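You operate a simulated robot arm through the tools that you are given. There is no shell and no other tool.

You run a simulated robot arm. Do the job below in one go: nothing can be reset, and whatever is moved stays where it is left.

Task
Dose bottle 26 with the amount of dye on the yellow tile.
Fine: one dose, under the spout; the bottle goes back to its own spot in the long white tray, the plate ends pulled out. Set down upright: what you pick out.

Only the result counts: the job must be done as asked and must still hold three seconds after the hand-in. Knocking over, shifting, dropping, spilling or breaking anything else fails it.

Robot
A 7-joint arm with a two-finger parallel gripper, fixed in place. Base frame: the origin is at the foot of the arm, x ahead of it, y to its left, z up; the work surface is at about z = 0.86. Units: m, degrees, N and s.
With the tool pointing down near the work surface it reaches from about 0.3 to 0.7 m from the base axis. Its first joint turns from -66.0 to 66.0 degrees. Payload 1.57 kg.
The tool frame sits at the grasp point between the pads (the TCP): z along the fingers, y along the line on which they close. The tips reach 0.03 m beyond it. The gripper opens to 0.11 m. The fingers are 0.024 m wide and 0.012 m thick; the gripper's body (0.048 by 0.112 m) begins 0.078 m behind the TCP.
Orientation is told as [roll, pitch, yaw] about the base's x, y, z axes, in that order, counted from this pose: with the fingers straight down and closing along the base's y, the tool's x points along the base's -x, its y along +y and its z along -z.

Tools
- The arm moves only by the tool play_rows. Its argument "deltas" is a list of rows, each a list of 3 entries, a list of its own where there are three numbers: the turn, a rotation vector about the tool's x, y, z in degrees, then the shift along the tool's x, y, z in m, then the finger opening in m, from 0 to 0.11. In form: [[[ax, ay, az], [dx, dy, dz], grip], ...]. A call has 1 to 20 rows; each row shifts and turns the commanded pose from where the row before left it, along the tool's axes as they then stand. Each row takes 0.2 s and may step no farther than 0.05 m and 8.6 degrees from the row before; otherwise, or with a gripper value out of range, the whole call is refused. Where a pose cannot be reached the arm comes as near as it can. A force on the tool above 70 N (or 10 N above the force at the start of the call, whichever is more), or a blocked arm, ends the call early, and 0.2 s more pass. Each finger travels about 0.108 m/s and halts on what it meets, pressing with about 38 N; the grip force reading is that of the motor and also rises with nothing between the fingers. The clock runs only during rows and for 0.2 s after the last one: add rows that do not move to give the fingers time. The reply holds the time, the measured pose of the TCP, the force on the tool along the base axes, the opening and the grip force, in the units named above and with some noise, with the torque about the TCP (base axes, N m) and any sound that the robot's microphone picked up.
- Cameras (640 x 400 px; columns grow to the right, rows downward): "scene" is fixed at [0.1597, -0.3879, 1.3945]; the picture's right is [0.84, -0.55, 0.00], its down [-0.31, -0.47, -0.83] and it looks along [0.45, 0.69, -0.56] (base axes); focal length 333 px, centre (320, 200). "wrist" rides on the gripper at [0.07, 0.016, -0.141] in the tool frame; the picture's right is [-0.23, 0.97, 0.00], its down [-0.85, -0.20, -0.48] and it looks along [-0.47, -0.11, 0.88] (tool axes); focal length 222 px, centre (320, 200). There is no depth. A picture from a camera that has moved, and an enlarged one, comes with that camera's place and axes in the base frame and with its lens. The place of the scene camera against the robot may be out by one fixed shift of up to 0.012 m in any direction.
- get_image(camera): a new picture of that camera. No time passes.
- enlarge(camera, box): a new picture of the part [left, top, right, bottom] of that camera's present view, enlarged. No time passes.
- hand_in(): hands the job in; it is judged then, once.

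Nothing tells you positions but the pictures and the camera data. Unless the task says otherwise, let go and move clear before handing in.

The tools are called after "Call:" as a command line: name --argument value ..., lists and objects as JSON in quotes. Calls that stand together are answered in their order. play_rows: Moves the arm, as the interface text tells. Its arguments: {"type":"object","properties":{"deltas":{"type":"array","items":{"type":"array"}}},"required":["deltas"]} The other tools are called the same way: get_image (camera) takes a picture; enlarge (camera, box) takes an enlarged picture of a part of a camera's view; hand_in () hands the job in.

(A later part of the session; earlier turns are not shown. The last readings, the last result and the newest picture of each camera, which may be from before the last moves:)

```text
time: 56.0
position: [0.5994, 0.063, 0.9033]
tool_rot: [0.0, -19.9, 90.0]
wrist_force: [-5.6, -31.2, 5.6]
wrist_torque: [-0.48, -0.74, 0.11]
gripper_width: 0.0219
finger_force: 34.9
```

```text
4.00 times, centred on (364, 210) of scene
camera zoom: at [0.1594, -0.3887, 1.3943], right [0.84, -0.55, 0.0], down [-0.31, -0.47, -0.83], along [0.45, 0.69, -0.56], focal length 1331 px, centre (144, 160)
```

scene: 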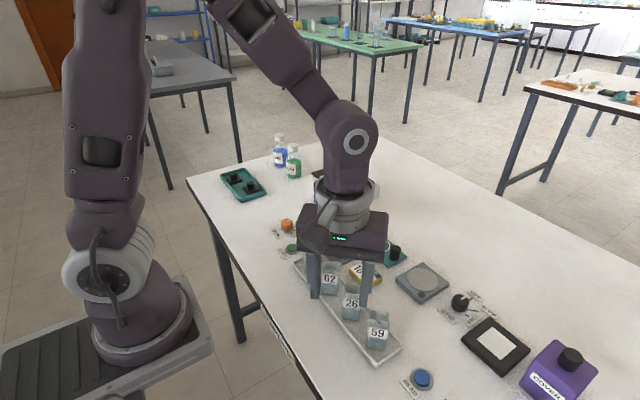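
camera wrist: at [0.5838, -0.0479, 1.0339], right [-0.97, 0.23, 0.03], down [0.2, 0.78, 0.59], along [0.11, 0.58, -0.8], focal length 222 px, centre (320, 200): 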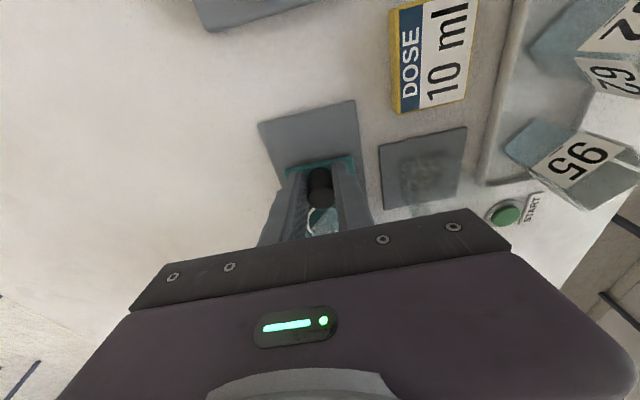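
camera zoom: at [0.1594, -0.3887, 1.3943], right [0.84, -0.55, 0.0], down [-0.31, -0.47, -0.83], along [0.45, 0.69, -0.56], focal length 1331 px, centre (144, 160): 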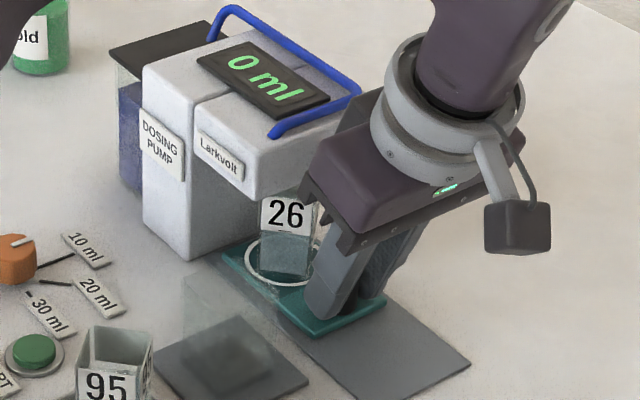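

The force rose to 31 N, so the plate has reached its stop after about 0.09 of travel. I'll release the knob and back out along the tilted tool axis, away from the pump.

Call:
play_rows --deltas '[[[0, 0, 0], [0, 0, 0], 0.03], [[0, 0, 0], [0, 0, 0], 0.04], [[0, 0, 0], [0, 0, 0], 0.045], [[0, 0, 0], [0, 0, 0], 0.045]]'

Call:
enlarge --camera "wrist" --box '[240, 110, 400, 210]'

Call:
play_rows --deltas '[[[0, 0, 0], [0, 0, -0.02], 0.045], [[0, 0, 0], [0, 0, -0.03], 0.045], [[0, 0, 0], [0, 0, -0.03], 0.045], [[0, 0, 0], [0, 0, -0.03], 0.045], [[0, 0, 0], [0, 0, -0.03], 0.045], [[0, 0, 0], [0, 0, 0], 0.045]]'

Call:
enlarge --camera "scene" --box '[300, 160, 428, 260]'

Call:
get_image --camera "wrist"

```text
time: 57.0
position: [0.5997, 0.0665, 0.905]
tool_rot: [0.0, -20.0, 90.0]
wrist_force: [0.1, -0.7, 0.2]
wrist_torque: [-0.02, 0.03, 0.03]
gripper_width: 0.0448
finger_force: 0.1
```

```text
4.00 times, centred on (320, 160) of wrist
camera zoom: at [0.584, -0.0489, 1.0127], right [-0.97, 0.21, 0.08], down [0.2, 0.64, 0.74], along [0.11, 0.74, -0.67], focal length 888 px, centre (320, 360)
```

zoom: 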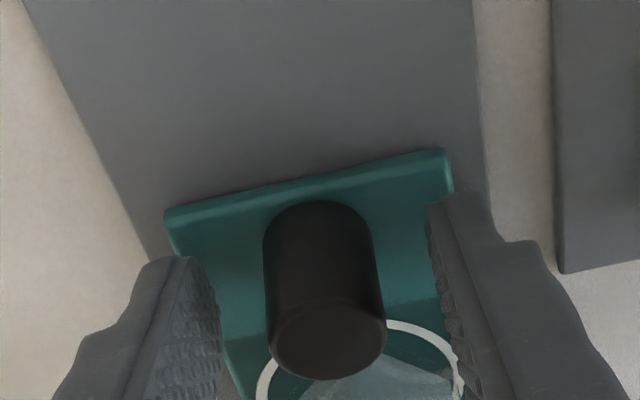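

```text
time: 58.4
position: [0.5996, 0.0165, 1.0356]
tool_rot: [0.0, -20.0, 90.0]
wrist_force: [-0.4, -0.2, 0.2]
wrist_torque: [0.01, -0.01, -0.01]
gripper_width: 0.0452
finger_force: 0.2
```

```text
4.00 times, centred on (364, 210) of scene
camera zoom: at [0.1597, -0.3879, 1.3945], right [0.84, -0.55, 0.0], down [-0.31, -0.47, -0.83], along [0.45, 0.69, -0.56], focal length 1331 px, centre (144, 160)
```

zoom: 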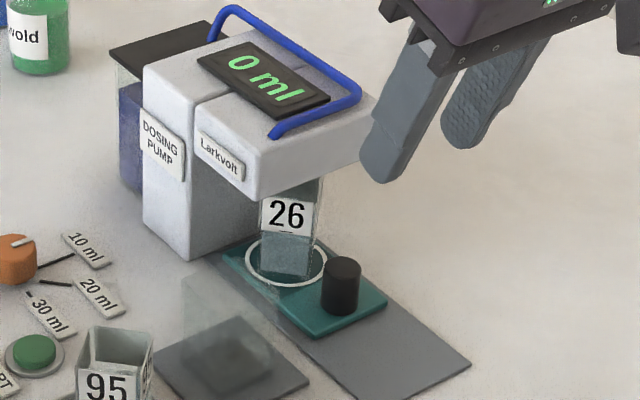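

```text
taken
camera wrist: at [0.5837, -0.0975, 1.1445], right [-0.97, 0.21, 0.08], down [0.2, 0.64, 0.74], along [0.11, 0.74, -0.67], focal length 222 px, centre (320, 200)
```

wrist: 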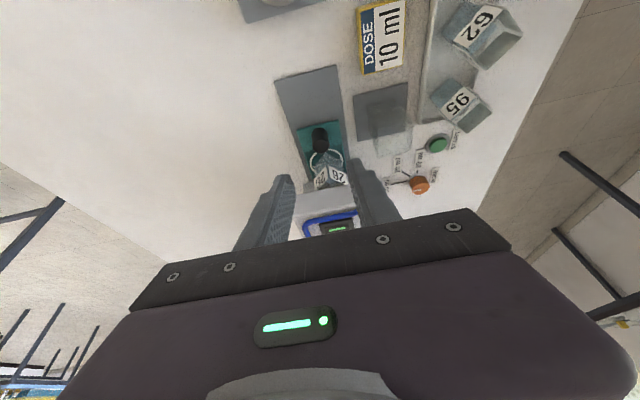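

Call:
enlarge --camera "wrist" --box '[272, 100, 400, 240]'

Call:
enlarge --camera "scene" --box '[340, 190, 400, 245]'

```text
2.86 times, centred on (336, 170) of wrist
camera zoom: at [0.5837, -0.0975, 1.1445], right [-0.97, 0.21, 0.08], down [0.2, 0.64, 0.74], along [0.11, 0.74, -0.67], focal length 635 px, centre (274, 286)
```

zoom: 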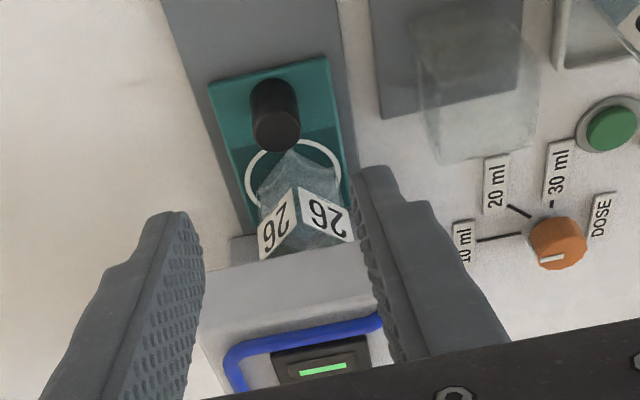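

```text
7.27 times, centred on (370, 218) of scene
camera zoom: at [0.1597, -0.3879, 1.3945], right [0.84, -0.55, 0.0], down [-0.31, -0.47, -0.83], along [0.45, 0.69, -0.56], focal length 2420 px, centre (-44, 73)
```

zoom: 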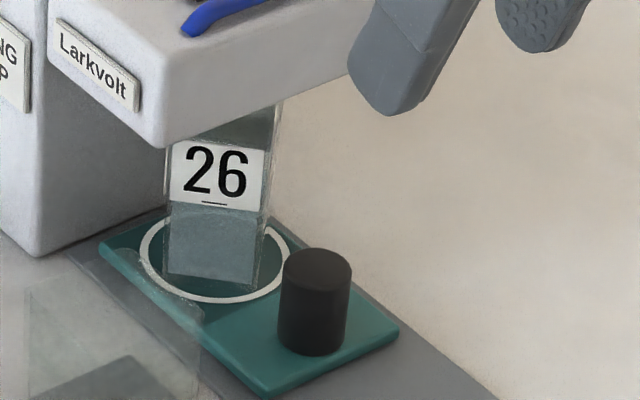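

The plate is fully in and the bottle stands under the head. Next is the START button, near (0.426, 0.1425). I'll straighten the tool, move over, close the fingers and take a look from above.

Call:
play_rows --deltas '[[[0, 6.67, 0], [0, 0, 0], 0.03], [[0, 6.67, 0], [0, 0, 0], 0.02], [[0, 6.66, 0], [0, 0, 0], 0.01], [[0, 0, 0], [0, 0.0433, 0], 0.0], [[0, 0, 0], [0, 0.0433, 0], 0.0], [[0, 0, 0], [0, 0.0433, 0], 0.0], [[0, 0, 0], [0, 0.0433, 0], 0.0], [[0, 0, 0], [-0.042, 0, 0], 0.0], [[0, 0, 0], [-0.042, 0, 0], 0.0], [[0, 0, 0], [-0.042, 0, 0], 0.0], [[0, 0, 0], [0, 0, 0], 0.0]]'

Call:
get_image --camera "wrist"

Call:
enlarge --camera "wrist" --box '[240, 80, 400, 180]'

Call:
enlarge --camera "scene" --box '[250, 180, 378, 280]'

```text
time: 60.8
position: [0.4254, 0.1431, 1.0365]
tool_rot: [0.0, 0.0, 90.0]
wrist_force: [0.1, -0.7, -0.3]
wrist_torque: [0.01, 0.01, 0.01]
gripper_width: 0.0
finger_force: 21.3
```

```text
taken
camera wrist: at [0.4097, 0.0738, 1.1776], right [-0.97, 0.23, 0.0], down [0.2, 0.86, 0.48], along [0.11, 0.47, -0.88], focal length 222 px, centre (320, 200)
```

wrist: 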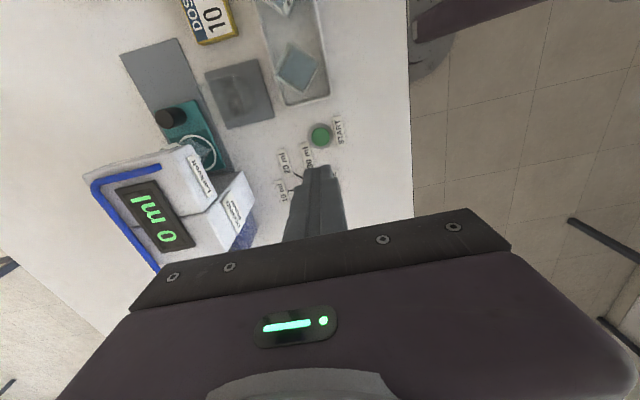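

```text
4.00 times, centred on (320, 130) of wrist
camera zoom: at [0.4097, 0.0738, 1.1776], right [-0.97, 0.23, 0.0], down [0.2, 0.86, 0.48], along [0.11, 0.47, -0.88], focal length 888 px, centre (320, 480)
```

zoom: 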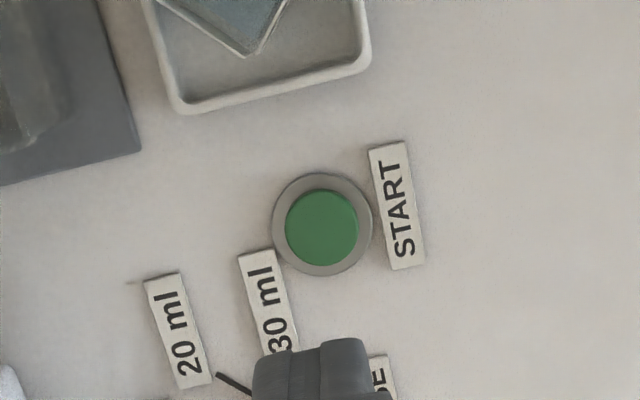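

```text
4.00 times, centred on (314, 230) of scene
camera zoom: at [0.1597, -0.3879, 1.3945], right [0.84, -0.55, 0.0], down [-0.31, -0.47, -0.83], along [0.45, 0.69, -0.56], focal length 1331 px, centre (344, 80)
```

zoom: 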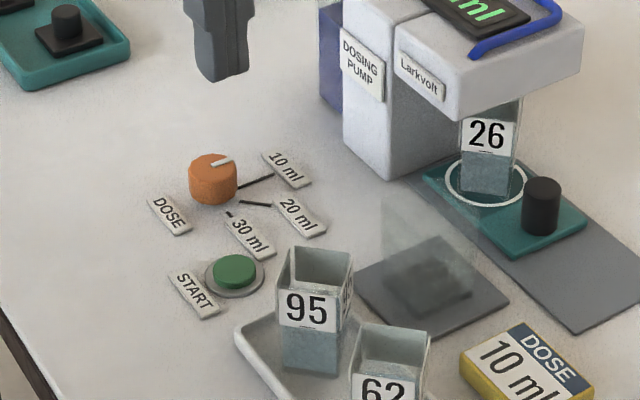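

The START button is at (0.425, 0.1426), right below the closed fingertips. I'll go down close, then press in small steps.

Call:
play_rows --deltas '[[[0, 0, 0], [0, 0, 0.035], 0.0], [[0, 0, 0], [0, 0, 0.035], 0.0], [[0, 0, 0], [0, 0, 0.03], 0.0], [[0, 0, 0], [0, 0, 0.018], 0.0], [[0, 0, 0], [0, 0, 0], 0.0]]'

Call:
enlarge --camera "scene" --box '[270, 220, 334, 270]'

Call:
enlarge --camera "wrist" --box '[240, 110, 400, 210]'

```text
time: 62.0
position: [0.4261, 0.1431, 0.9173]
tool_rot: [0.0, 0.0, 90.0]
wrist_force: [-0.2, -0.4, -1.5]
wrist_torque: [-0.03, 0.01, 0.02]
gripper_width: 0.0
finger_force: 21.1
```

```text
8.00 times, centred on (302, 245) of scene
camera zoom: at [0.1597, -0.3879, 1.3945], right [0.84, -0.55, 0.0], down [-0.31, -0.47, -0.83], along [0.45, 0.69, -0.56], focal length 2662 px, centre (464, -160)
```

zoom: 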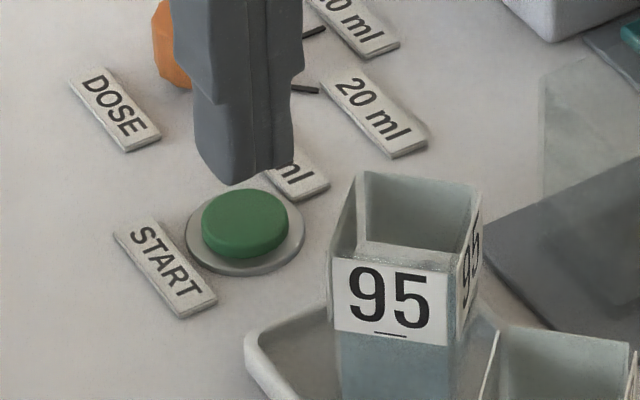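

```text
4.00 times, centred on (320, 160) of wrist
camera zoom: at [0.4103, 0.0733, 1.0586], right [-0.97, 0.23, 0.0], down [0.2, 0.86, 0.48], along [0.11, 0.47, -0.88], focal length 888 px, centre (320, 360)
```

zoom: 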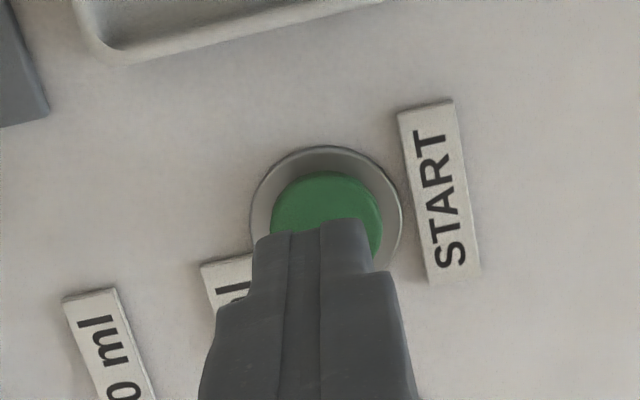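

Call:
play_rows --deltas '[[[0, 0, 0], [0, 0, 0.006], 0.0], [[0, 0, 0], [0, 0, 0.004], 0.0], [[0, 0, 0], [0, 0, 0], 0.0]]'

Call:
play_rows --deltas '[[[0, 0, 0], [0, 0, 0.002], 0.0], [[0, 0, 0], [0, 0, 0], 0.0]]'

Call:
play_rows --deltas '[[[0, 0, 0], [0, 0, 0.002], 0.0], [[0, 0, 0], [0, 0, 0], 0.0]]'

```text
time: 62.8
position: [0.4265, 0.1436, 0.9057]
tool_rot: [0.0, -0.1, 90.0]
wrist_force: [0.0, -0.1, 0.1]
wrist_torque: [-0.01, -0.04, -0.03]
gripper_width: 0.0
finger_force: 21.4
```

```text
time: 63.4
position: [0.4278, 0.143, 0.9053]
tool_rot: [0.0, 0.0, 90.0]
wrist_force: [-0.6, -0.5, 0.3]
wrist_torque: [-0.04, -0.01, 0.01]
gripper_width: 0.0002
finger_force: 20.8
```

```text
time: 64.0
position: [0.4271, 0.1421, 0.9029]
tool_rot: [0.0, -0.1, 89.9]
wrist_force: [0.1, -0.4, 0.0]
wrist_torque: [-0.01, -0.02, 0.0]
gripper_width: 0.0001
finger_force: 21.3
```

Call:
play_rows --deltas '[[[0, 0, 0], [0, 0, 0.0015], 0.0], [[0, 0, 0], [0, 0, 0], 0.0]]'

Call:
play_rows --deltas '[[[0, 0, 0], [0, 0, 0.0015], 0.0], [[0, 0, 0], [0, 0, 0], 0.0]]'

Call:
enlarge --camera "scene" --box '[270, 160, 398, 260]'

```text
time: 64.6
position: [0.4262, 0.1426, 0.9016]
tool_rot: [0.0, 0.0, 90.0]
wrist_force: [-0.9, -0.9, 0.8]
wrist_torque: [0.02, 0.02, -0.02]
gripper_width: 0.0
finger_force: 21.2
```

```text
time: 65.2
position: [0.4266, 0.1423, 0.9003]
tool_rot: [0.0, 0.1, 90.0]
wrist_force: [-0.2, -0.2, -0.4]
wrist_torque: [0.03, -0.01, 0.02]
gripper_width: 0.0
finger_force: 21.7
```

```text
4.00 times, centred on (334, 210) of scene
camera zoom: at [0.1597, -0.3879, 1.3945], right [0.84, -0.55, 0.0], down [-0.31, -0.47, -0.83], along [0.45, 0.69, -0.56], focal length 1331 px, centre (264, 160)
```

zoom: 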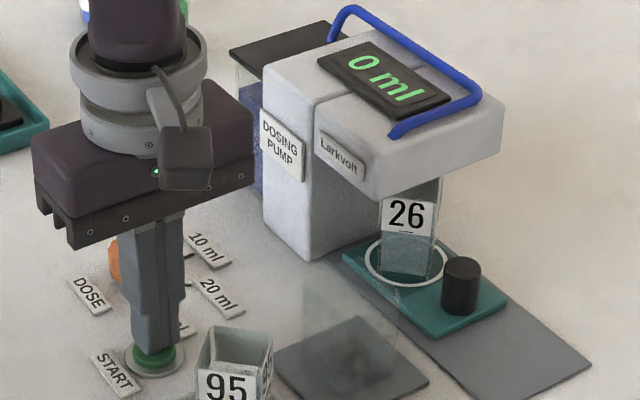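

Call:
play_rows --deltas '[[[0, 0, 0], [0, 0, 0.0015], 0.0], [[0, 0, 0], [0, 0, 0], 0.0]]'

Call:
play_rows --deltas '[[[0, 0, 0], [0, 0, 0.0015], 0.0], [[0, 0, 0], [0, 0, 0], 0.0]]'

```text
time: 65.8
position: [0.4266, 0.1433, 0.8981]
tool_rot: [-0.1, 0.0, 90.0]
wrist_force: [0.3, 0.0, 1.7]
wrist_torque: [0.01, 0.0, 0.01]
gripper_width: 0.0
finger_force: 21.6
```

```text
time: 66.4
position: [0.4276, 0.1417, 0.898]
tool_rot: [0.1, 0.1, 90.0]
wrist_force: [0.8, 0.7, 0.2]
wrist_torque: [0.04, 0.0, 0.01]
gripper_width: 0.0
finger_force: 20.8
```

Call:
enlarge --camera "scene" --box '[270, 220, 334, 270]'

Call:
enlarge --camera "wrist" --box '[240, 110, 400, 210]'

Call:
enlarge --camera "scene" --box '[310, 160, 406, 230]'

```text
8.00 times, centred on (302, 245) of scene
camera zoom: at [0.1597, -0.3879, 1.3945], right [0.84, -0.55, 0.0], down [-0.31, -0.47, -0.83], along [0.45, 0.69, -0.56], focal length 2662 px, centre (464, -160)
```

zoom: 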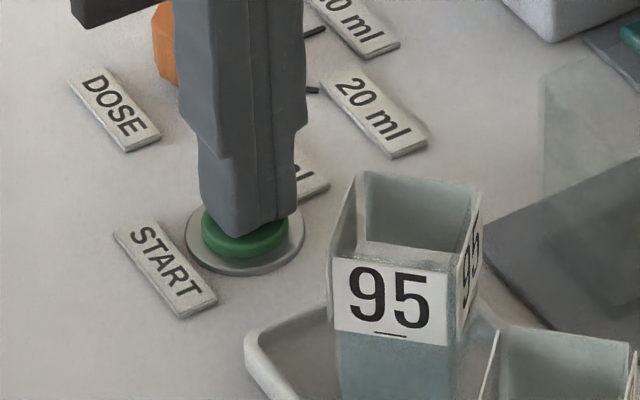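

```text
4.00 times, centred on (320, 160) of wrist
camera zoom: at [0.4105, 0.0732, 1.0387], right [-0.97, 0.23, 0.0], down [0.2, 0.86, 0.48], along [0.11, 0.47, -0.88], focal length 888 px, centre (320, 360)
```

zoom: 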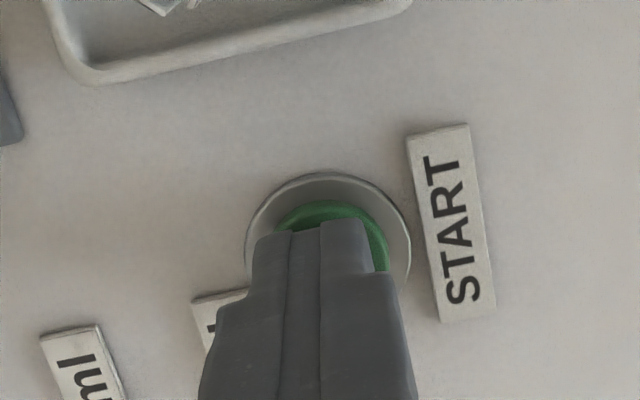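

```text
5.71 times, centred on (358, 195) of scene
camera zoom: at [0.1597, -0.3879, 1.3945], right [0.84, -0.55, 0.0], down [-0.31, -0.47, -0.83], along [0.45, 0.69, -0.56], focal length 1901 px, centre (103, 229)
```

zoom: 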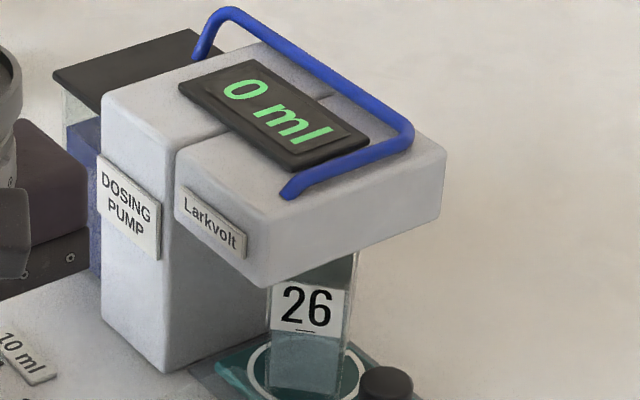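

The tip looks to be just touching the button. I'll press further in 1 mm steps.

Call:
play_rows --deltas '[[[0, 0, 0], [0, 0, 0.001], 0.0], [[0, 0, 0], [0, 0, 0], 0.0]]'

Call:
play_rows --deltas '[[[0, 0, 0], [0, 0, 0.001], 0.0], [[0, 0, 0], [0, 0, 0], 0.0]]'

```text
time: 67.0
position: [0.4266, 0.1427, 0.8967]
tool_rot: [0.1, 0.1, 90.1]
wrist_force: [0.4, -1.5, 1.2]
wrist_torque: [-0.03, -0.05, -0.02]
gripper_width: 0.0
finger_force: 21.8
heard: click
```

```text
time: 67.6
position: [0.4272, 0.1431, 0.8954]
tool_rot: [0.1, 0.0, 90.0]
wrist_force: [0.3, -0.9, 1.7]
wrist_torque: [-0.02, -0.04, 0.02]
gripper_width: 0.0
finger_force: 21.6
```

I heard a click, so START has been pressed. I won't press it again and will check the display now.

Call:
enlarge --camera "scene" --box '[310, 160, 406, 230]'

Call:
enlarge --camera "scene" --box '[340, 190, 400, 245]'

```text
5.71 times, centred on (358, 195) of scene
camera zoom: at [0.1597, -0.388, 1.3945], right [0.84, -0.55, 0.0], down [-0.31, -0.47, -0.83], along [0.45, 0.69, -0.56], focal length 1901 px, centre (103, 229)
```

zoom: 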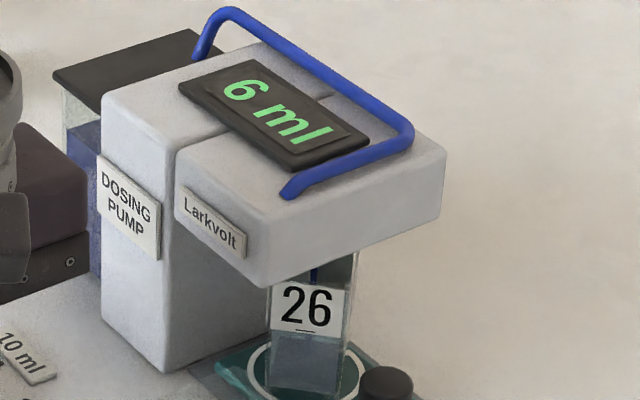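

```text
7.27 times, centred on (370, 218) of scene
camera zoom: at [0.1597, -0.388, 1.3945], right [0.84, -0.55, 0.0], down [-0.31, -0.47, -0.83], along [0.45, 0.69, -0.56], focal length 2420 px, centre (-44, 73)
```

zoom: 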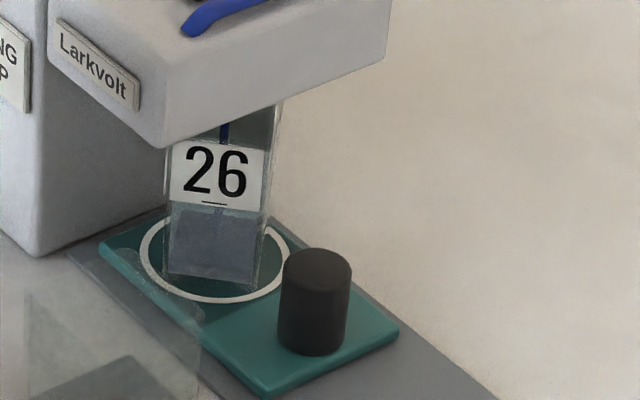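

It's dosing: the display reads 6 ml and the stream is going into bottle 26. I'll hold still until it finishes.

Call:
play_rows --deltas '[[[0, 0, 0], [0, 0, 0], 0.0], [[0, 0, 0], [0, 0, 0], 0.0], [[0, 0, 0], [0, 0, 0], 0.0], [[0, 0, 0], [0, 0, 0], 0.0], [[0, 0, 0], [0, 0, 0], 0.0]]'

Call:
enlarge --camera "scene" --box '[310, 160, 406, 230]'

Call:
enlarge --camera "scene" --box '[340, 190, 400, 245]'

```text
time: 68.8
position: [0.4259, 0.1435, 0.8954]
tool_rot: [0.0, 0.0, 90.1]
wrist_force: [-0.4, 0.5, 2.0]
wrist_torque: [0.01, -0.01, 0.01]
gripper_width: 0.0002
finger_force: 21.3
```

```text
5.71 times, centred on (358, 195) of scene
camera zoom: at [0.1597, -0.388, 1.3945], right [0.84, -0.55, 0.0], down [-0.31, -0.47, -0.83], along [0.45, 0.69, -0.56], focal length 1901 px, centre (103, 229)
```

zoom: 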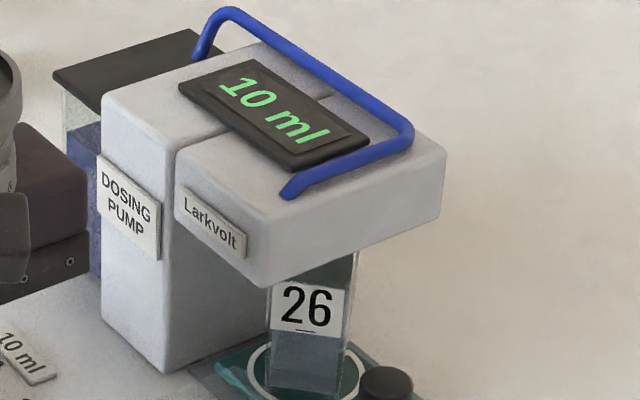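

```text
7.27 times, centred on (370, 218) of scene
camera zoom: at [0.1597, -0.388, 1.3945], right [0.84, -0.55, 0.0], down [-0.31, -0.47, -0.83], along [0.45, 0.69, -0.56], focal length 2420 px, centre (-44, 73)
```

zoom: 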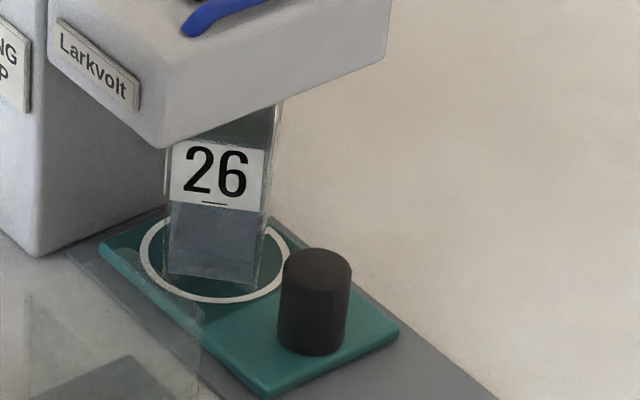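

The dose is complete at 10 ml and the stream has stopped. I'll lift off the button in one motion and go back to a position above and in front of the plate.

Call:
play_rows --deltas '[[[0, 0, 0], [0, 0, -0.03], 0.0], [[0, 0, 0], [0, 0, -0.04], 0.0], [[0, 0, 0], [0, 0, -0.04], 0.0], [[0, 0, 0], [0, 0, -0.031], 0.0], [[0, 0, 0], [0.042, 0, 0], 0.01], [[0, 0, 0], [0.042, 0, 0], 0.02], [[0, 0, 0], [0.042, 0, 0], 0.03], [[0, 0, 0], [0, -0.0433, 0], 0.045], [[0, 0, 0], [0, -0.0433, 0], 0.045], [[0, 0, 0], [0, -0.0433, 0], 0.045], [[0, 0, 0], [0, -0.0433, 0], 0.045], [[0, -6.67, 0], [0, 0, 0], 0.045], [[0, -6.67, 0], [0, 0, 0], 0.045], [[0, -6.66, 0], [0, 0, 0], 0.045], [[0, 0, 0], [0, 0, 0], 0.045]]'

Call:
enlarge --camera "wrist" --box '[240, 90, 400, 190]'

Call:
get_image --camera "scene"

```text
time: 72.0
position: [0.5999, 0.018, 1.0357]
tool_rot: [0.0, -20.1, 90.0]
wrist_force: [0.1, 0.8, 0.1]
wrist_torque: [0.0, -0.01, 0.02]
gripper_width: 0.0451
finger_force: 0.0
```

```text
4.00 times, centred on (320, 140) of wrist
camera zoom: at [0.5837, -0.0974, 1.1448], right [-0.97, 0.21, 0.08], down [0.2, 0.64, 0.74], along [0.11, 0.74, -0.66], focal length 888 px, centre (320, 440)
```

zoom: 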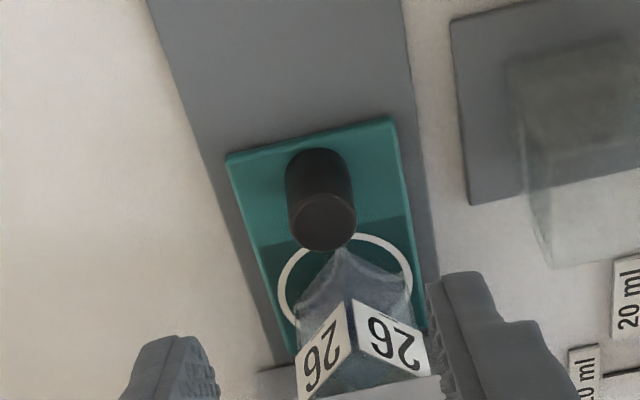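

```text
taken
```

scene: 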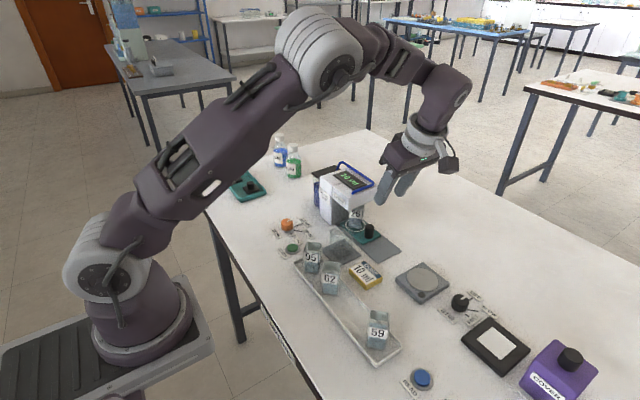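

Call:
play_rows --deltas '[[[0, 0, 0], [0, 0, 0.03], 0.045], [[0, 0, 0], [0, 0, 0.03], 0.045], [[0, 0, 0], [0, 0, 0.03], 0.045], [[0, 0, 0], [0, 0, 0.025], 0.045], [[0, 0, 0], [0, 0, 0.015], 0.045], [[0, 0, 0], [0, 0, 0.0095], 0.045], [[0, 0, 0], [0, 0, 0], 0.045]]'

Call:
enlarge --camera "wrist" --box '[240, 110, 400, 210]'

Call:
enlarge --camera "scene" --box '[310, 170, 438, 270]'

```text
time: 73.6
position: [0.5992, 0.0632, 0.9049]
tool_rot: [0.0, -19.9, 90.1]
wrist_force: [0.0, -0.1, 0.3]
wrist_torque: [-0.01, 0.0, 0.03]
gripper_width: 0.0449
finger_force: 0.0
```

```text
4.00 times, centred on (320, 160) of wrist
camera zoom: at [0.5839, -0.0495, 1.0137], right [-0.97, 0.21, 0.08], down [0.2, 0.64, 0.74], along [0.11, 0.74, -0.67], focal length 888 px, centre (320, 360)
```

zoom: 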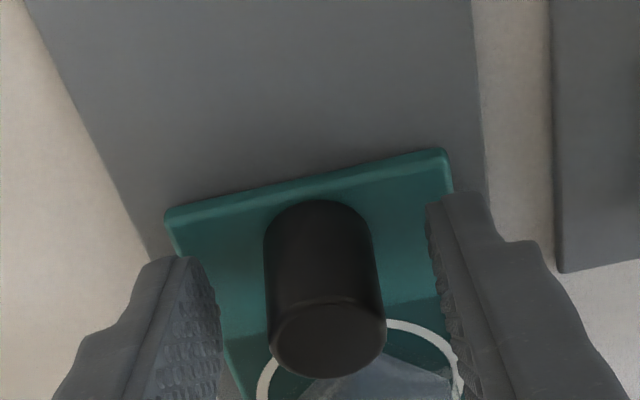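

```text
4.00 times, centred on (374, 220) of scene
camera zoom: at [0.1597, -0.3879, 1.3945], right [0.84, -0.55, 0.0], down [-0.31, -0.47, -0.83], along [0.45, 0.69, -0.56], focal length 1331 px, centre (104, 120)
```

zoom: 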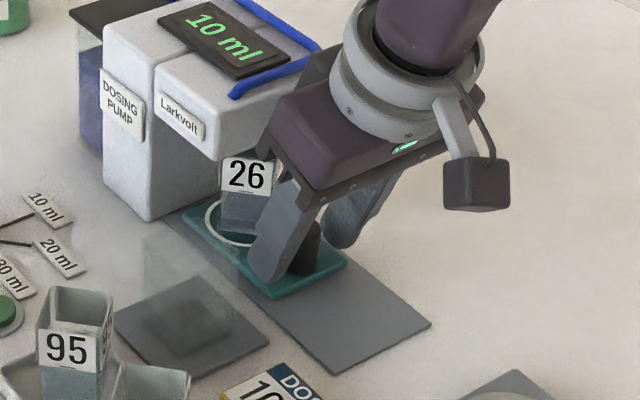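

The fingers straddle the knob again. I'll close and pull the plate out slowly.

Call:
play_rows --deltas '[[[0, 0, 0], [0, 0, 0], 0.035], [[0, 0, 0], [0, 0, 0], 0.025], [[0, 0, 0], [0, 0, 0], 0.02], [[0, 0, 0], [0, 0, 0], 0.015], [[0, 0, 0], [0, 0, 0], 0.015]]'

Call:
play_rows --deltas '[[[0, 0, 0], [0.00094, 0, -0.00034], 0.015], [[0, 0, 0], [0.00188, 0, -0.00068], 0.015], [[0, 0, 0], [0.00282, 0, -0.00103], 0.015], [[0, 0, 0], [0.00376, 0, -0.00137], 0.015], [[0, 0, 0], [0.00376, 0, -0.00137], 0.015], [[0, 0, 0], [0.00376, 0, -0.00137], 0.015], [[0, 0, 0], [0.00188, 0, -0.00068], 0.015], [[0, 0, 0], [0, 0, 0], 0.015]]'

Call:
enlarge --camera "scene" --box '[310, 170, 438, 270]'

```text
time: 74.8
position: [0.6005, 0.0652, 0.9056]
tool_rot: [0.1, -20.0, 90.0]
wrist_force: [-2.2, 0.7, 0.4]
wrist_torque: [-0.02, 0.0, 0.02]
gripper_width: 0.0217
finger_force: 34.9
```

```text
time: 76.6
position: [0.5992, 0.0455, 0.9046]
tool_rot: [0.0, -20.0, 89.9]
wrist_force: [1.5, 0.2, -9.4]
wrist_torque: [0.52, -0.07, -0.05]
gripper_width: 0.0219
finger_force: 34.7
```

```text
4.00 times, centred on (374, 220) of scene
camera zoom: at [0.1599, -0.3879, 1.3945], right [0.84, -0.55, 0.0], down [-0.31, -0.47, -0.83], along [0.45, 0.69, -0.56], focal length 1331 px, centre (104, 120)
```

zoom: 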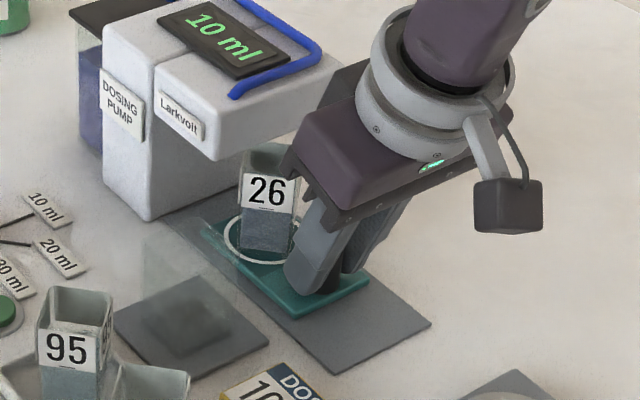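

Call:
play_rows --deltas '[[[0, 0, 0], [0.00188, 0, -0.0003], 0.015], [[0, 0, 0], [0.00376, 0, -0.00137], 0.015], [[0, 0, 0], [0.00376, 0, -0.00137], 0.015], [[0, 0, 0], [0.00376, 0, -0.00137], 0.015], [[0, 0, 0], [0.00376, 0, -0.00137], 0.015], [[0, 0, 0], [0.00376, 0, -0.00137], 0.015], [[0, 0, 0], [0.00376, 0, -0.00137], 0.015], [[0, 0, 0], [0.00376, 0, -0.00137], 0.015], [[0, 0, 0], [0.00376, 0, -0.00137], 0.015], [[0, 0, 0], [0.00376, 0, -0.00137], 0.015], [[0, 0, 0], [0.00188, 0, -0.00068], 0.015], [[0, 0, 0], [0, 0, 0], 0.015]]'

Call:
enlarge --camera "scene" --box '[310, 170, 438, 270]'

```text
time: 79.2
position: [0.601, 0.004, 0.905]
tool_rot: [0.1, -20.0, 90.0]
wrist_force: [2.4, -0.1, -18.3]
wrist_torque: [-0.16, -0.13, 0.0]
gripper_width: 0.0219
finger_force: 35.0
```

```text
4.00 times, centred on (374, 220) of scene
camera zoom: at [0.1601, -0.3879, 1.3944], right [0.84, -0.55, 0.0], down [-0.31, -0.47, -0.83], along [0.45, 0.69, -0.56], focal length 1331 px, centre (104, 120)
```

zoom: 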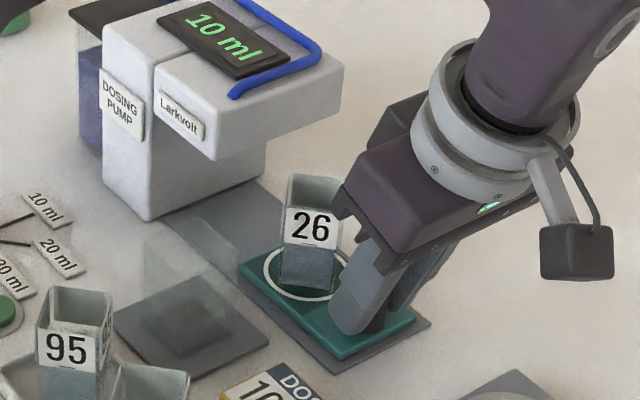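

Call:
play_rows --deltas '[[[0, 0, 0], [0.00215, 0, 7e-05], 0.015], [[0, 0, 0], [0.00376, 0, -0.00137], 0.015], [[0, 0, 0], [0.00376, 0, -0.00137], 0.015], [[0, 0, 0], [0.00376, 0, -0.00137], 0.015], [[0, 0, 0], [0.00376, 0, -0.00137], 0.015], [[0, 0, 0], [0.00376, 0, -0.00137], 0.015], [[0, 0, 0], [0.00282, 0, -0.00103], 0.015], [[0, 0, 0], [0.00188, 0, -0.00068], 0.015], [[0, 0, 0], [0, 0, 0], 0.015]]'

Call:
enlarge --camera "scene" --box '[310, 190, 438, 290]'

```text
time: 81.2
position: [0.6006, -0.0226, 0.905]
tool_rot: [-0.1, -20.0, 89.9]
wrist_force: [0.1, -0.4, 7.4]
wrist_torque: [0.71, 0.1, 0.09]
gripper_width: 0.0217
finger_force: 34.5
```

```text
4.00 times, centred on (374, 240) of scene
camera zoom: at [0.1595, -0.388, 1.3945], right [0.84, -0.55, 0.0], down [-0.31, -0.47, -0.83], along [0.45, 0.69, -0.56], focal length 1331 px, centre (104, 40)
```

zoom: 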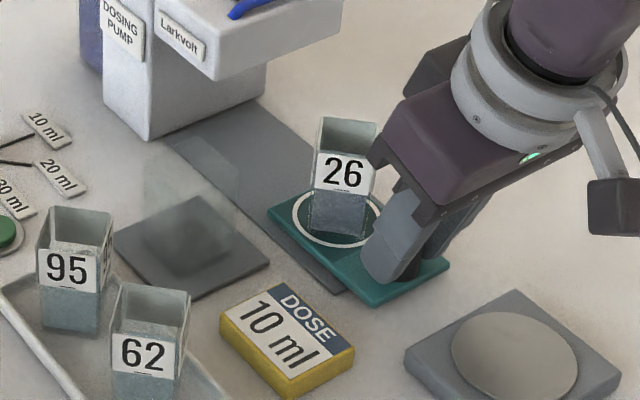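

Call:
play_rows --deltas '[[[0, 0, 0], [0.00141, 0, -0.00051], 0.015], [[0, 0, 0], [0.00094, 0, -0.00034], 0.015], [[0, 0, 0], [0, 0, 0], 0.015]]'

Call:
play_rows --deltas '[[[0, 0, 0], [0.00141, 0, -0.00051], 0.015], [[0, 0, 0], [0, 0, 0], 0.015]]'

```text
time: 82.0
position: [0.5989, -0.0249, 0.9052]
tool_rot: [-0.1, -20.0, 89.9]
wrist_force: [-0.1, 0.0, 16.4]
wrist_torque: [0.45, 0.23, -0.02]
gripper_width: 0.0216
finger_force: 34.5
```

```text
time: 82.6
position: [0.6004, -0.0261, 0.9048]
tool_rot: [-0.1, -20.1, 90.2]
wrist_force: [2.5, 8.9, 15.0]
wrist_torque: [-0.52, 0.1, 0.11]
gripper_width: 0.0216
finger_force: 34.6
```

The outer stop is reached, with a pull of about 9 N. I'll release and retreat along the tool axis.

Call:
play_rows --deltas '[[[0, 0, 0], [0, 0, 0], 0.025], [[0, 0, 0], [0, 0, 0], 0.035], [[0, 0, 0], [0, 0, 0], 0.045], [[0, 0, 0], [0, 0, 0], 0.045], [[0, 0, 0], [0, 0, -0.02], 0.045], [[0, 0, 0], [0, 0, -0.03], 0.045], [[0, 0, 0], [0, 0, -0.03], 0.045], [[0, 0, 0], [0, 0, -0.03], 0.045], [[0, 0, 0], [0, 0, -0.02], 0.06], [[0, 0, 0], [0, 0, 0], 0.06]]'

Call:
enlarge --camera "scene" --box '[310, 180, 438, 280]'

Call:
enlarge --camera "wrist" --box '[240, 90, 400, 190]'

```text
time: 84.8
position: [0.5998, -0.0717, 1.0264]
tool_rot: [0.1, -19.9, 90.0]
wrist_force: [0.5, 0.5, -0.2]
wrist_torque: [-0.03, -0.01, 0.01]
gripper_width: 0.0598
finger_force: 0.0
```

```text
4.00 times, centred on (374, 230) of scene
camera zoom: at [0.1597, -0.3879, 1.3945], right [0.84, -0.55, 0.0], down [-0.31, -0.47, -0.83], along [0.45, 0.69, -0.56], focal length 1331 px, centre (104, 80)
```

zoom: 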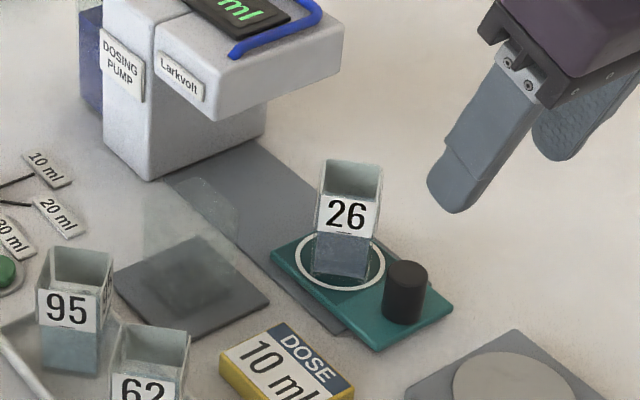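

```text
4.00 times, centred on (320, 140) of wrist
camera zoom: at [0.5841, -0.1849, 1.1358], right [-0.97, 0.21, 0.08], down [0.2, 0.64, 0.74], along [0.11, 0.74, -0.67], focal length 888 px, centre (320, 440)
```

zoom: 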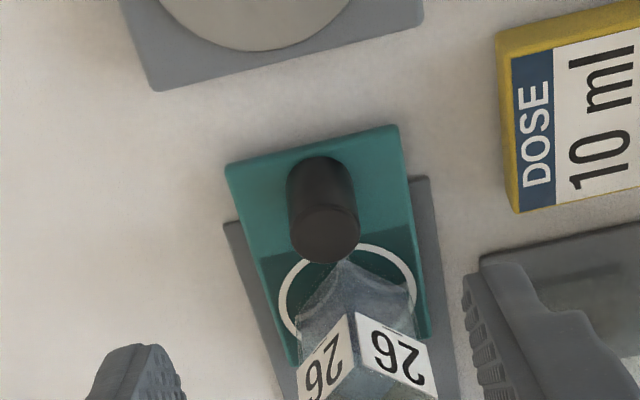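

The plate and bottle are back exactly where they were when the plate was out. I'll straighten up and move back over the bottle at yaw 44.

Call:
play_rows --deltas '[[[0, 6.67, 0], [0, 0, 0], 0.06], [[0, 6.67, 0], [0, 0, 0], 0.06], [[0, 6.66, 0], [0, 0, 0], 0.06], [[0, 0, 0], [-0.0362, -0.0004, 0], 0.06], [[0, 0, 0], [-0.0362, -0.0004, 0], 0.06], [[0, 0, 0], [-0.0362, -0.0005, 0], 0.06], [[0, 0, 7.67], [0, 0, 0], 0.06], [[0, 0, 7.67], [0, 0, 0], 0.06], [[0, 0, 7.67], [0, 0, 0], 0.06], [[0, 0, 7.67], [0, 0, 0], 0.06], [[0, 0, 7.67], [0, 0, 0], 0.06], [[0, 0, 7.65], [0, 0, 0], 0.06], [[0, 0, 0], [0, 0, 0], 0.06]]'

Call:
get_image --camera "wrist"

Call:
enlarge --camera "wrist" --box '[240, 100, 400, 200]'

```text
time: 87.6
position: [0.6009, 0.0383, 1.0261]
tool_rot: [0.0, 0.0, 43.8]
wrist_force: [1.0, 0.2, -0.5]
wrist_torque: [0.0, -0.01, 0.01]
gripper_width: 0.0601
finger_force: 0.0
```

```text
taken
camera wrist: at [0.5397, 0.0006, 1.1679], right [-0.51, 0.86, 0.0], down [0.75, 0.45, 0.48], along [0.41, 0.24, -0.88], focal length 222 px, centre (320, 200)
```

wrist: 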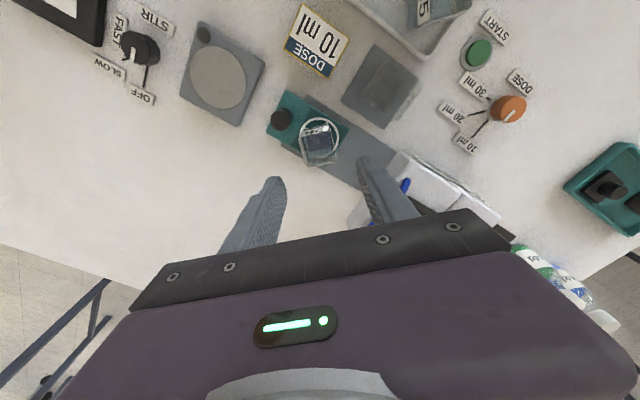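

```text
4.00 times, centred on (320, 150) of wrist
camera zoom: at [0.5397, 0.0006, 1.1679], right [-0.51, 0.86, 0.0], down [0.75, 0.45, 0.48], along [0.41, 0.24, -0.88], focal length 888 px, centre (320, 400)
```

zoom: 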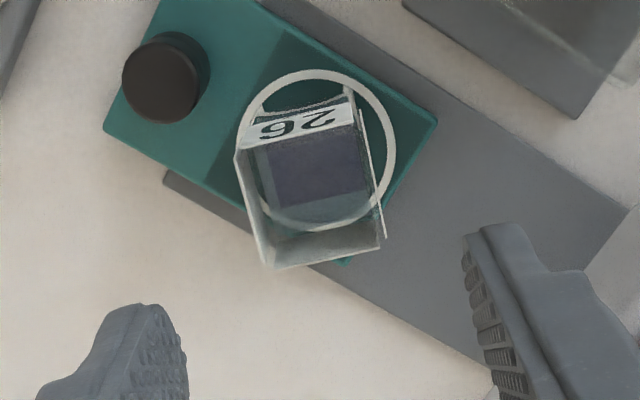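

Bottle 26 is still upright and is centred at about (0.601, 0.035), with dye inside. I'll go down around it to the same grip height as before.

Call:
play_rows --deltas '[[[0, 0, 0], [0, -0.001, 0.03], 0.06], [[0, 0, 0], [0, 0, 0.03], 0.06], [[0, 0, 0], [0, 0, 0.03], 0.06], [[0, 0, 0], [0, 0, 0.02], 0.06], [[0, 0, 0], [0, 0, 0], 0.06]]'

Call:
enlarge --camera "wrist" --box '[240, 120, 400, 220]'

Call:
enlarge --camera "scene" --box '[350, 215, 414, 265]'

```text
time: 88.8
position: [0.6018, 0.0362, 0.9159]
tool_rot: [0.0, -0.1, 44.0]
wrist_force: [0.1, 0.4, -0.7]
wrist_torque: [0.03, -0.02, 0.0]
gripper_width: 0.0601
finger_force: 0.2
```

```text
4.00 times, centred on (320, 170) of wrist
camera zoom: at [0.541, -0.0006, 1.0565], right [-0.51, 0.86, 0.0], down [0.75, 0.45, 0.48], along [0.41, 0.25, -0.88], focal length 888 px, centre (320, 320)
```

zoom: 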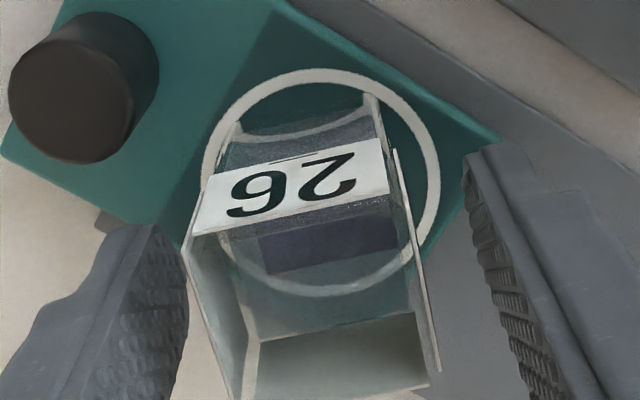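

```text
8.00 times, centred on (382, 240) of scene
camera zoom: at [0.1597, -0.3879, 1.3945], right [0.84, -0.55, 0.0], down [-0.31, -0.47, -0.83], along [0.45, 0.69, -0.56], focal length 2662 px, centre (-176, -120)
```

zoom: 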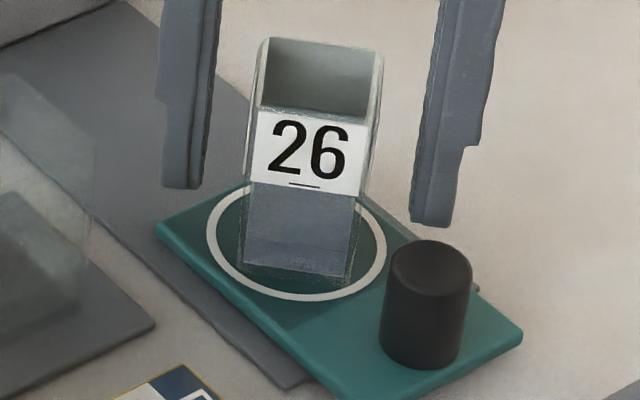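

The view matches the original grip to within a millimetre. I'll close and lift gently.

Call:
play_rows --deltas '[[[0, 0, 0], [0, 0, 0], 0.05], [[0, 0, 0], [0, 0, 0], 0.04], [[0, 0, 0], [0, 0, 0], 0.03], [[0, 0, 0], [0, 0, 0], 0.025], [[0, 0, 0], [0, 0, 0], 0.025]]'

Call:
play_rows --deltas '[[[0, 0, 0], [0, 0, -0.004], 0.025], [[0, 0, 0], [0, 0, -0.008], 0.025], [[0, 0, 0], [0, 0, -0.012], 0.025], [[0, 0, 0], [0, 0, -0.016], 0.025], [[0, 0, 0], [0, 0, -0.016], 0.025], [[0, 0, 0], [0, 0, -0.016], 0.025], [[0, 0, 0], [0, 0, -0.012], 0.025], [[0, 0, 0], [0, 0, -0.006], 0.025], [[0, 0, 0], [0, 0, 0], 0.025]]'

Call:
enlarge --camera "scene" --box '[310, 180, 438, 280]'

Call:
enlarge --camera "wrist" --box '[240, 130, 400, 230]'

```text
time: 90.0
position: [0.6033, 0.0364, 0.9147]
tool_rot: [0.1, 0.0, 44.0]
wrist_force: [-0.5, 0.7, 0.8]
wrist_torque: [0.02, 0.0, -0.01]
gripper_width: 0.0332
finger_force: 37.7
```

```text
time: 92.0
position: [0.6023, 0.0369, 1.006]
tool_rot: [0.0, 0.1, 44.1]
wrist_force: [-1.1, 0.3, -0.5]
wrist_torque: [-0.02, 0.02, 0.0]
gripper_width: 0.0328
finger_force: 37.9
```

```text
4.00 times, centred on (374, 230) of scene
camera zoom: at [0.1597, -0.3879, 1.3945], right [0.84, -0.55, 0.0], down [-0.31, -0.47, -0.83], along [0.45, 0.69, -0.56], focal length 1331 px, centre (104, 80)
```

zoom: 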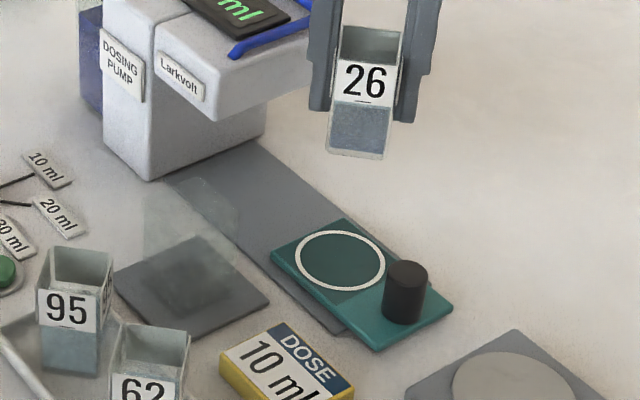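

```text
4.00 times, centred on (320, 180) of wrist
camera zoom: at [0.5411, -0.0005, 1.1477], right [-0.51, 0.86, 0.0], down [0.75, 0.45, 0.48], along [0.41, 0.25, -0.88], focal length 888 px, centre (320, 280)
```

zoom: 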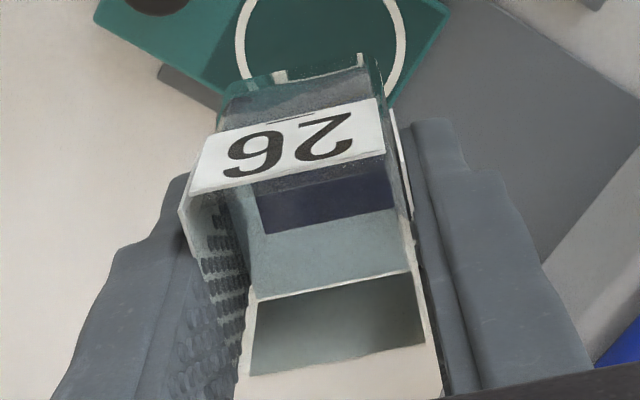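

The grip relation is identical to the original. I'll carry the bottle back by exactly the reverse displacement to above its own spot.

Call:
play_rows --deltas '[[[0, 0, 0], [0.00998, 0.00172, 0], 0.025], [[0, 0, 0], [0.01995, 0.00344, 0], 0.025], [[0, 0, 0], [0.02195, 0.00378, 0], 0.025], [[0, 0, 0], [0.02195, 0.00378, 0], 0.025], [[0, 0, 0], [0.02195, 0.00378, 0], 0.025], [[0, 0, 0], [0.02195, 0.00378, 0], 0.025], [[0, 0, 0], [0.02195, 0.00378, 0], 0.025], [[0, 0, 0], [0.02195, 0.00378, 0], 0.025], [[0, 0, 0], [0.02195, 0.00378, 0], 0.025], [[0, 0, 0], [0.01597, 0.00275, 0], 0.025], [[0, 0, 0], [0, 0, 0], 0.025]]'

Call:
enlarge --camera "wrist" --box '[240, 130, 400, 230]'

Call:
enlarge --camera "scene" --box '[290, 210, 450, 310]'

```text
time: 94.4
position: [0.4345, -0.0777, 1.0055]
tool_rot: [0.0, 0.0, 44.0]
wrist_force: [0.1, 0.2, -0.7]
wrist_torque: [0.02, -0.01, 0.01]
gripper_width: 0.0328
finger_force: 38.4
```

```text
4.00 times, centred on (320, 180) of wrist
camera zoom: at [0.3729, -0.1137, 1.1476], right [-0.51, 0.86, 0.0], down [0.75, 0.45, 0.48], along [0.41, 0.25, -0.88], focal length 888 px, centre (320, 280)
```

zoom: 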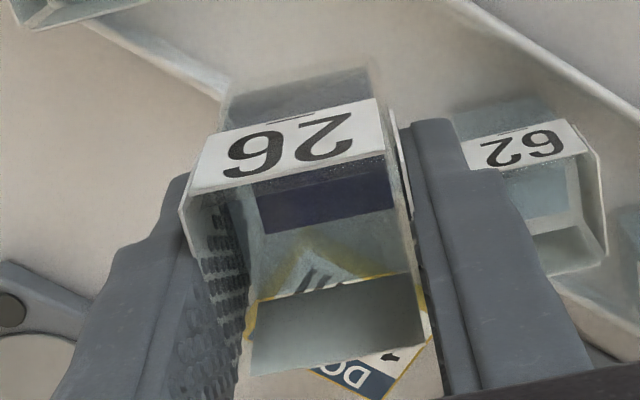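

```text
4.00 times, centred on (370, 260) of scene
camera zoom: at [0.1597, -0.3879, 1.3945], right [0.84, -0.55, 0.0], down [-0.31, -0.47, -0.83], along [0.45, 0.69, -0.56], focal length 1331 px, centre (120, -40)
```

zoom: 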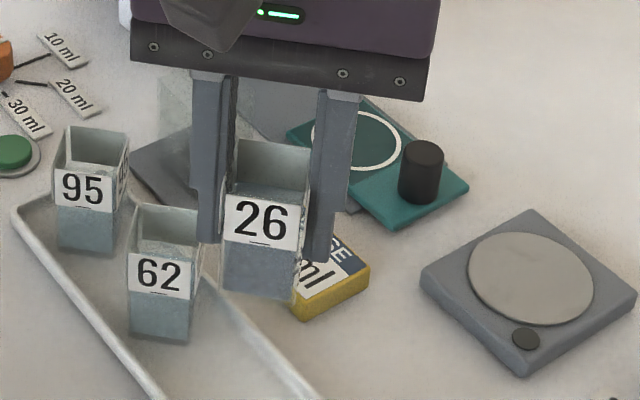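

The bottle is right above its own spot. I'll descend most of the way, then take small steps to contact.

Call:
play_rows --deltas '[[[0, 0, 0], [0, 0, 0.01], 0.025], [[0, 0, 0], [0, 0, 0.018], 0.025], [[0, 0, 0], [0, 0, 0.018], 0.025], [[0, 0, 0], [0, 0, 0.018], 0.025], [[0, 0, 0], [0, 0, 0.014], 0.025], [[0, 0, 0], [0, 0, 0.008], 0.025], [[0, 0, 0], [0, 0, 0.003], 0.025], [[0, 0, 0], [0, 0, 0], 0.025]]'

Call:
play_rows --deltas '[[[0, 0, 0], [0, 0, 0.002], 0.025], [[0, 0, 0], [0, 0, 0], 0.025]]'

Call:
enlarge --camera "scene" --box '[290, 230, 418, 330]'

```text
time: 96.2
position: [0.4354, -0.0776, 0.9178]
tool_rot: [-0.1, 0.0, 44.0]
wrist_force: [0.7, 0.4, -0.3]
wrist_torque: [0.02, 0.02, -0.02]
gripper_width: 0.0332
finger_force: 38.1
```

```text
time: 96.8
position: [0.4333, -0.0768, 0.9159]
tool_rot: [-0.1, 0.0, 43.9]
wrist_force: [-0.7, 0.4, 0.1]
wrist_torque: [-0.04, -0.01, -0.01]
gripper_width: 0.0332
finger_force: 38.1
```

```text
4.00 times, centred on (354, 280) of scene
camera zoom: at [0.1597, -0.3879, 1.3945], right [0.84, -0.55, 0.0], down [-0.31, -0.47, -0.83], along [0.45, 0.69, -0.56], focal length 1331 px, centre (184, -120)
```

zoom: 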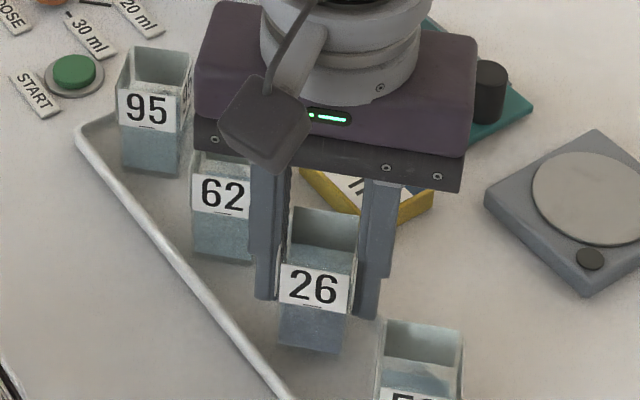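

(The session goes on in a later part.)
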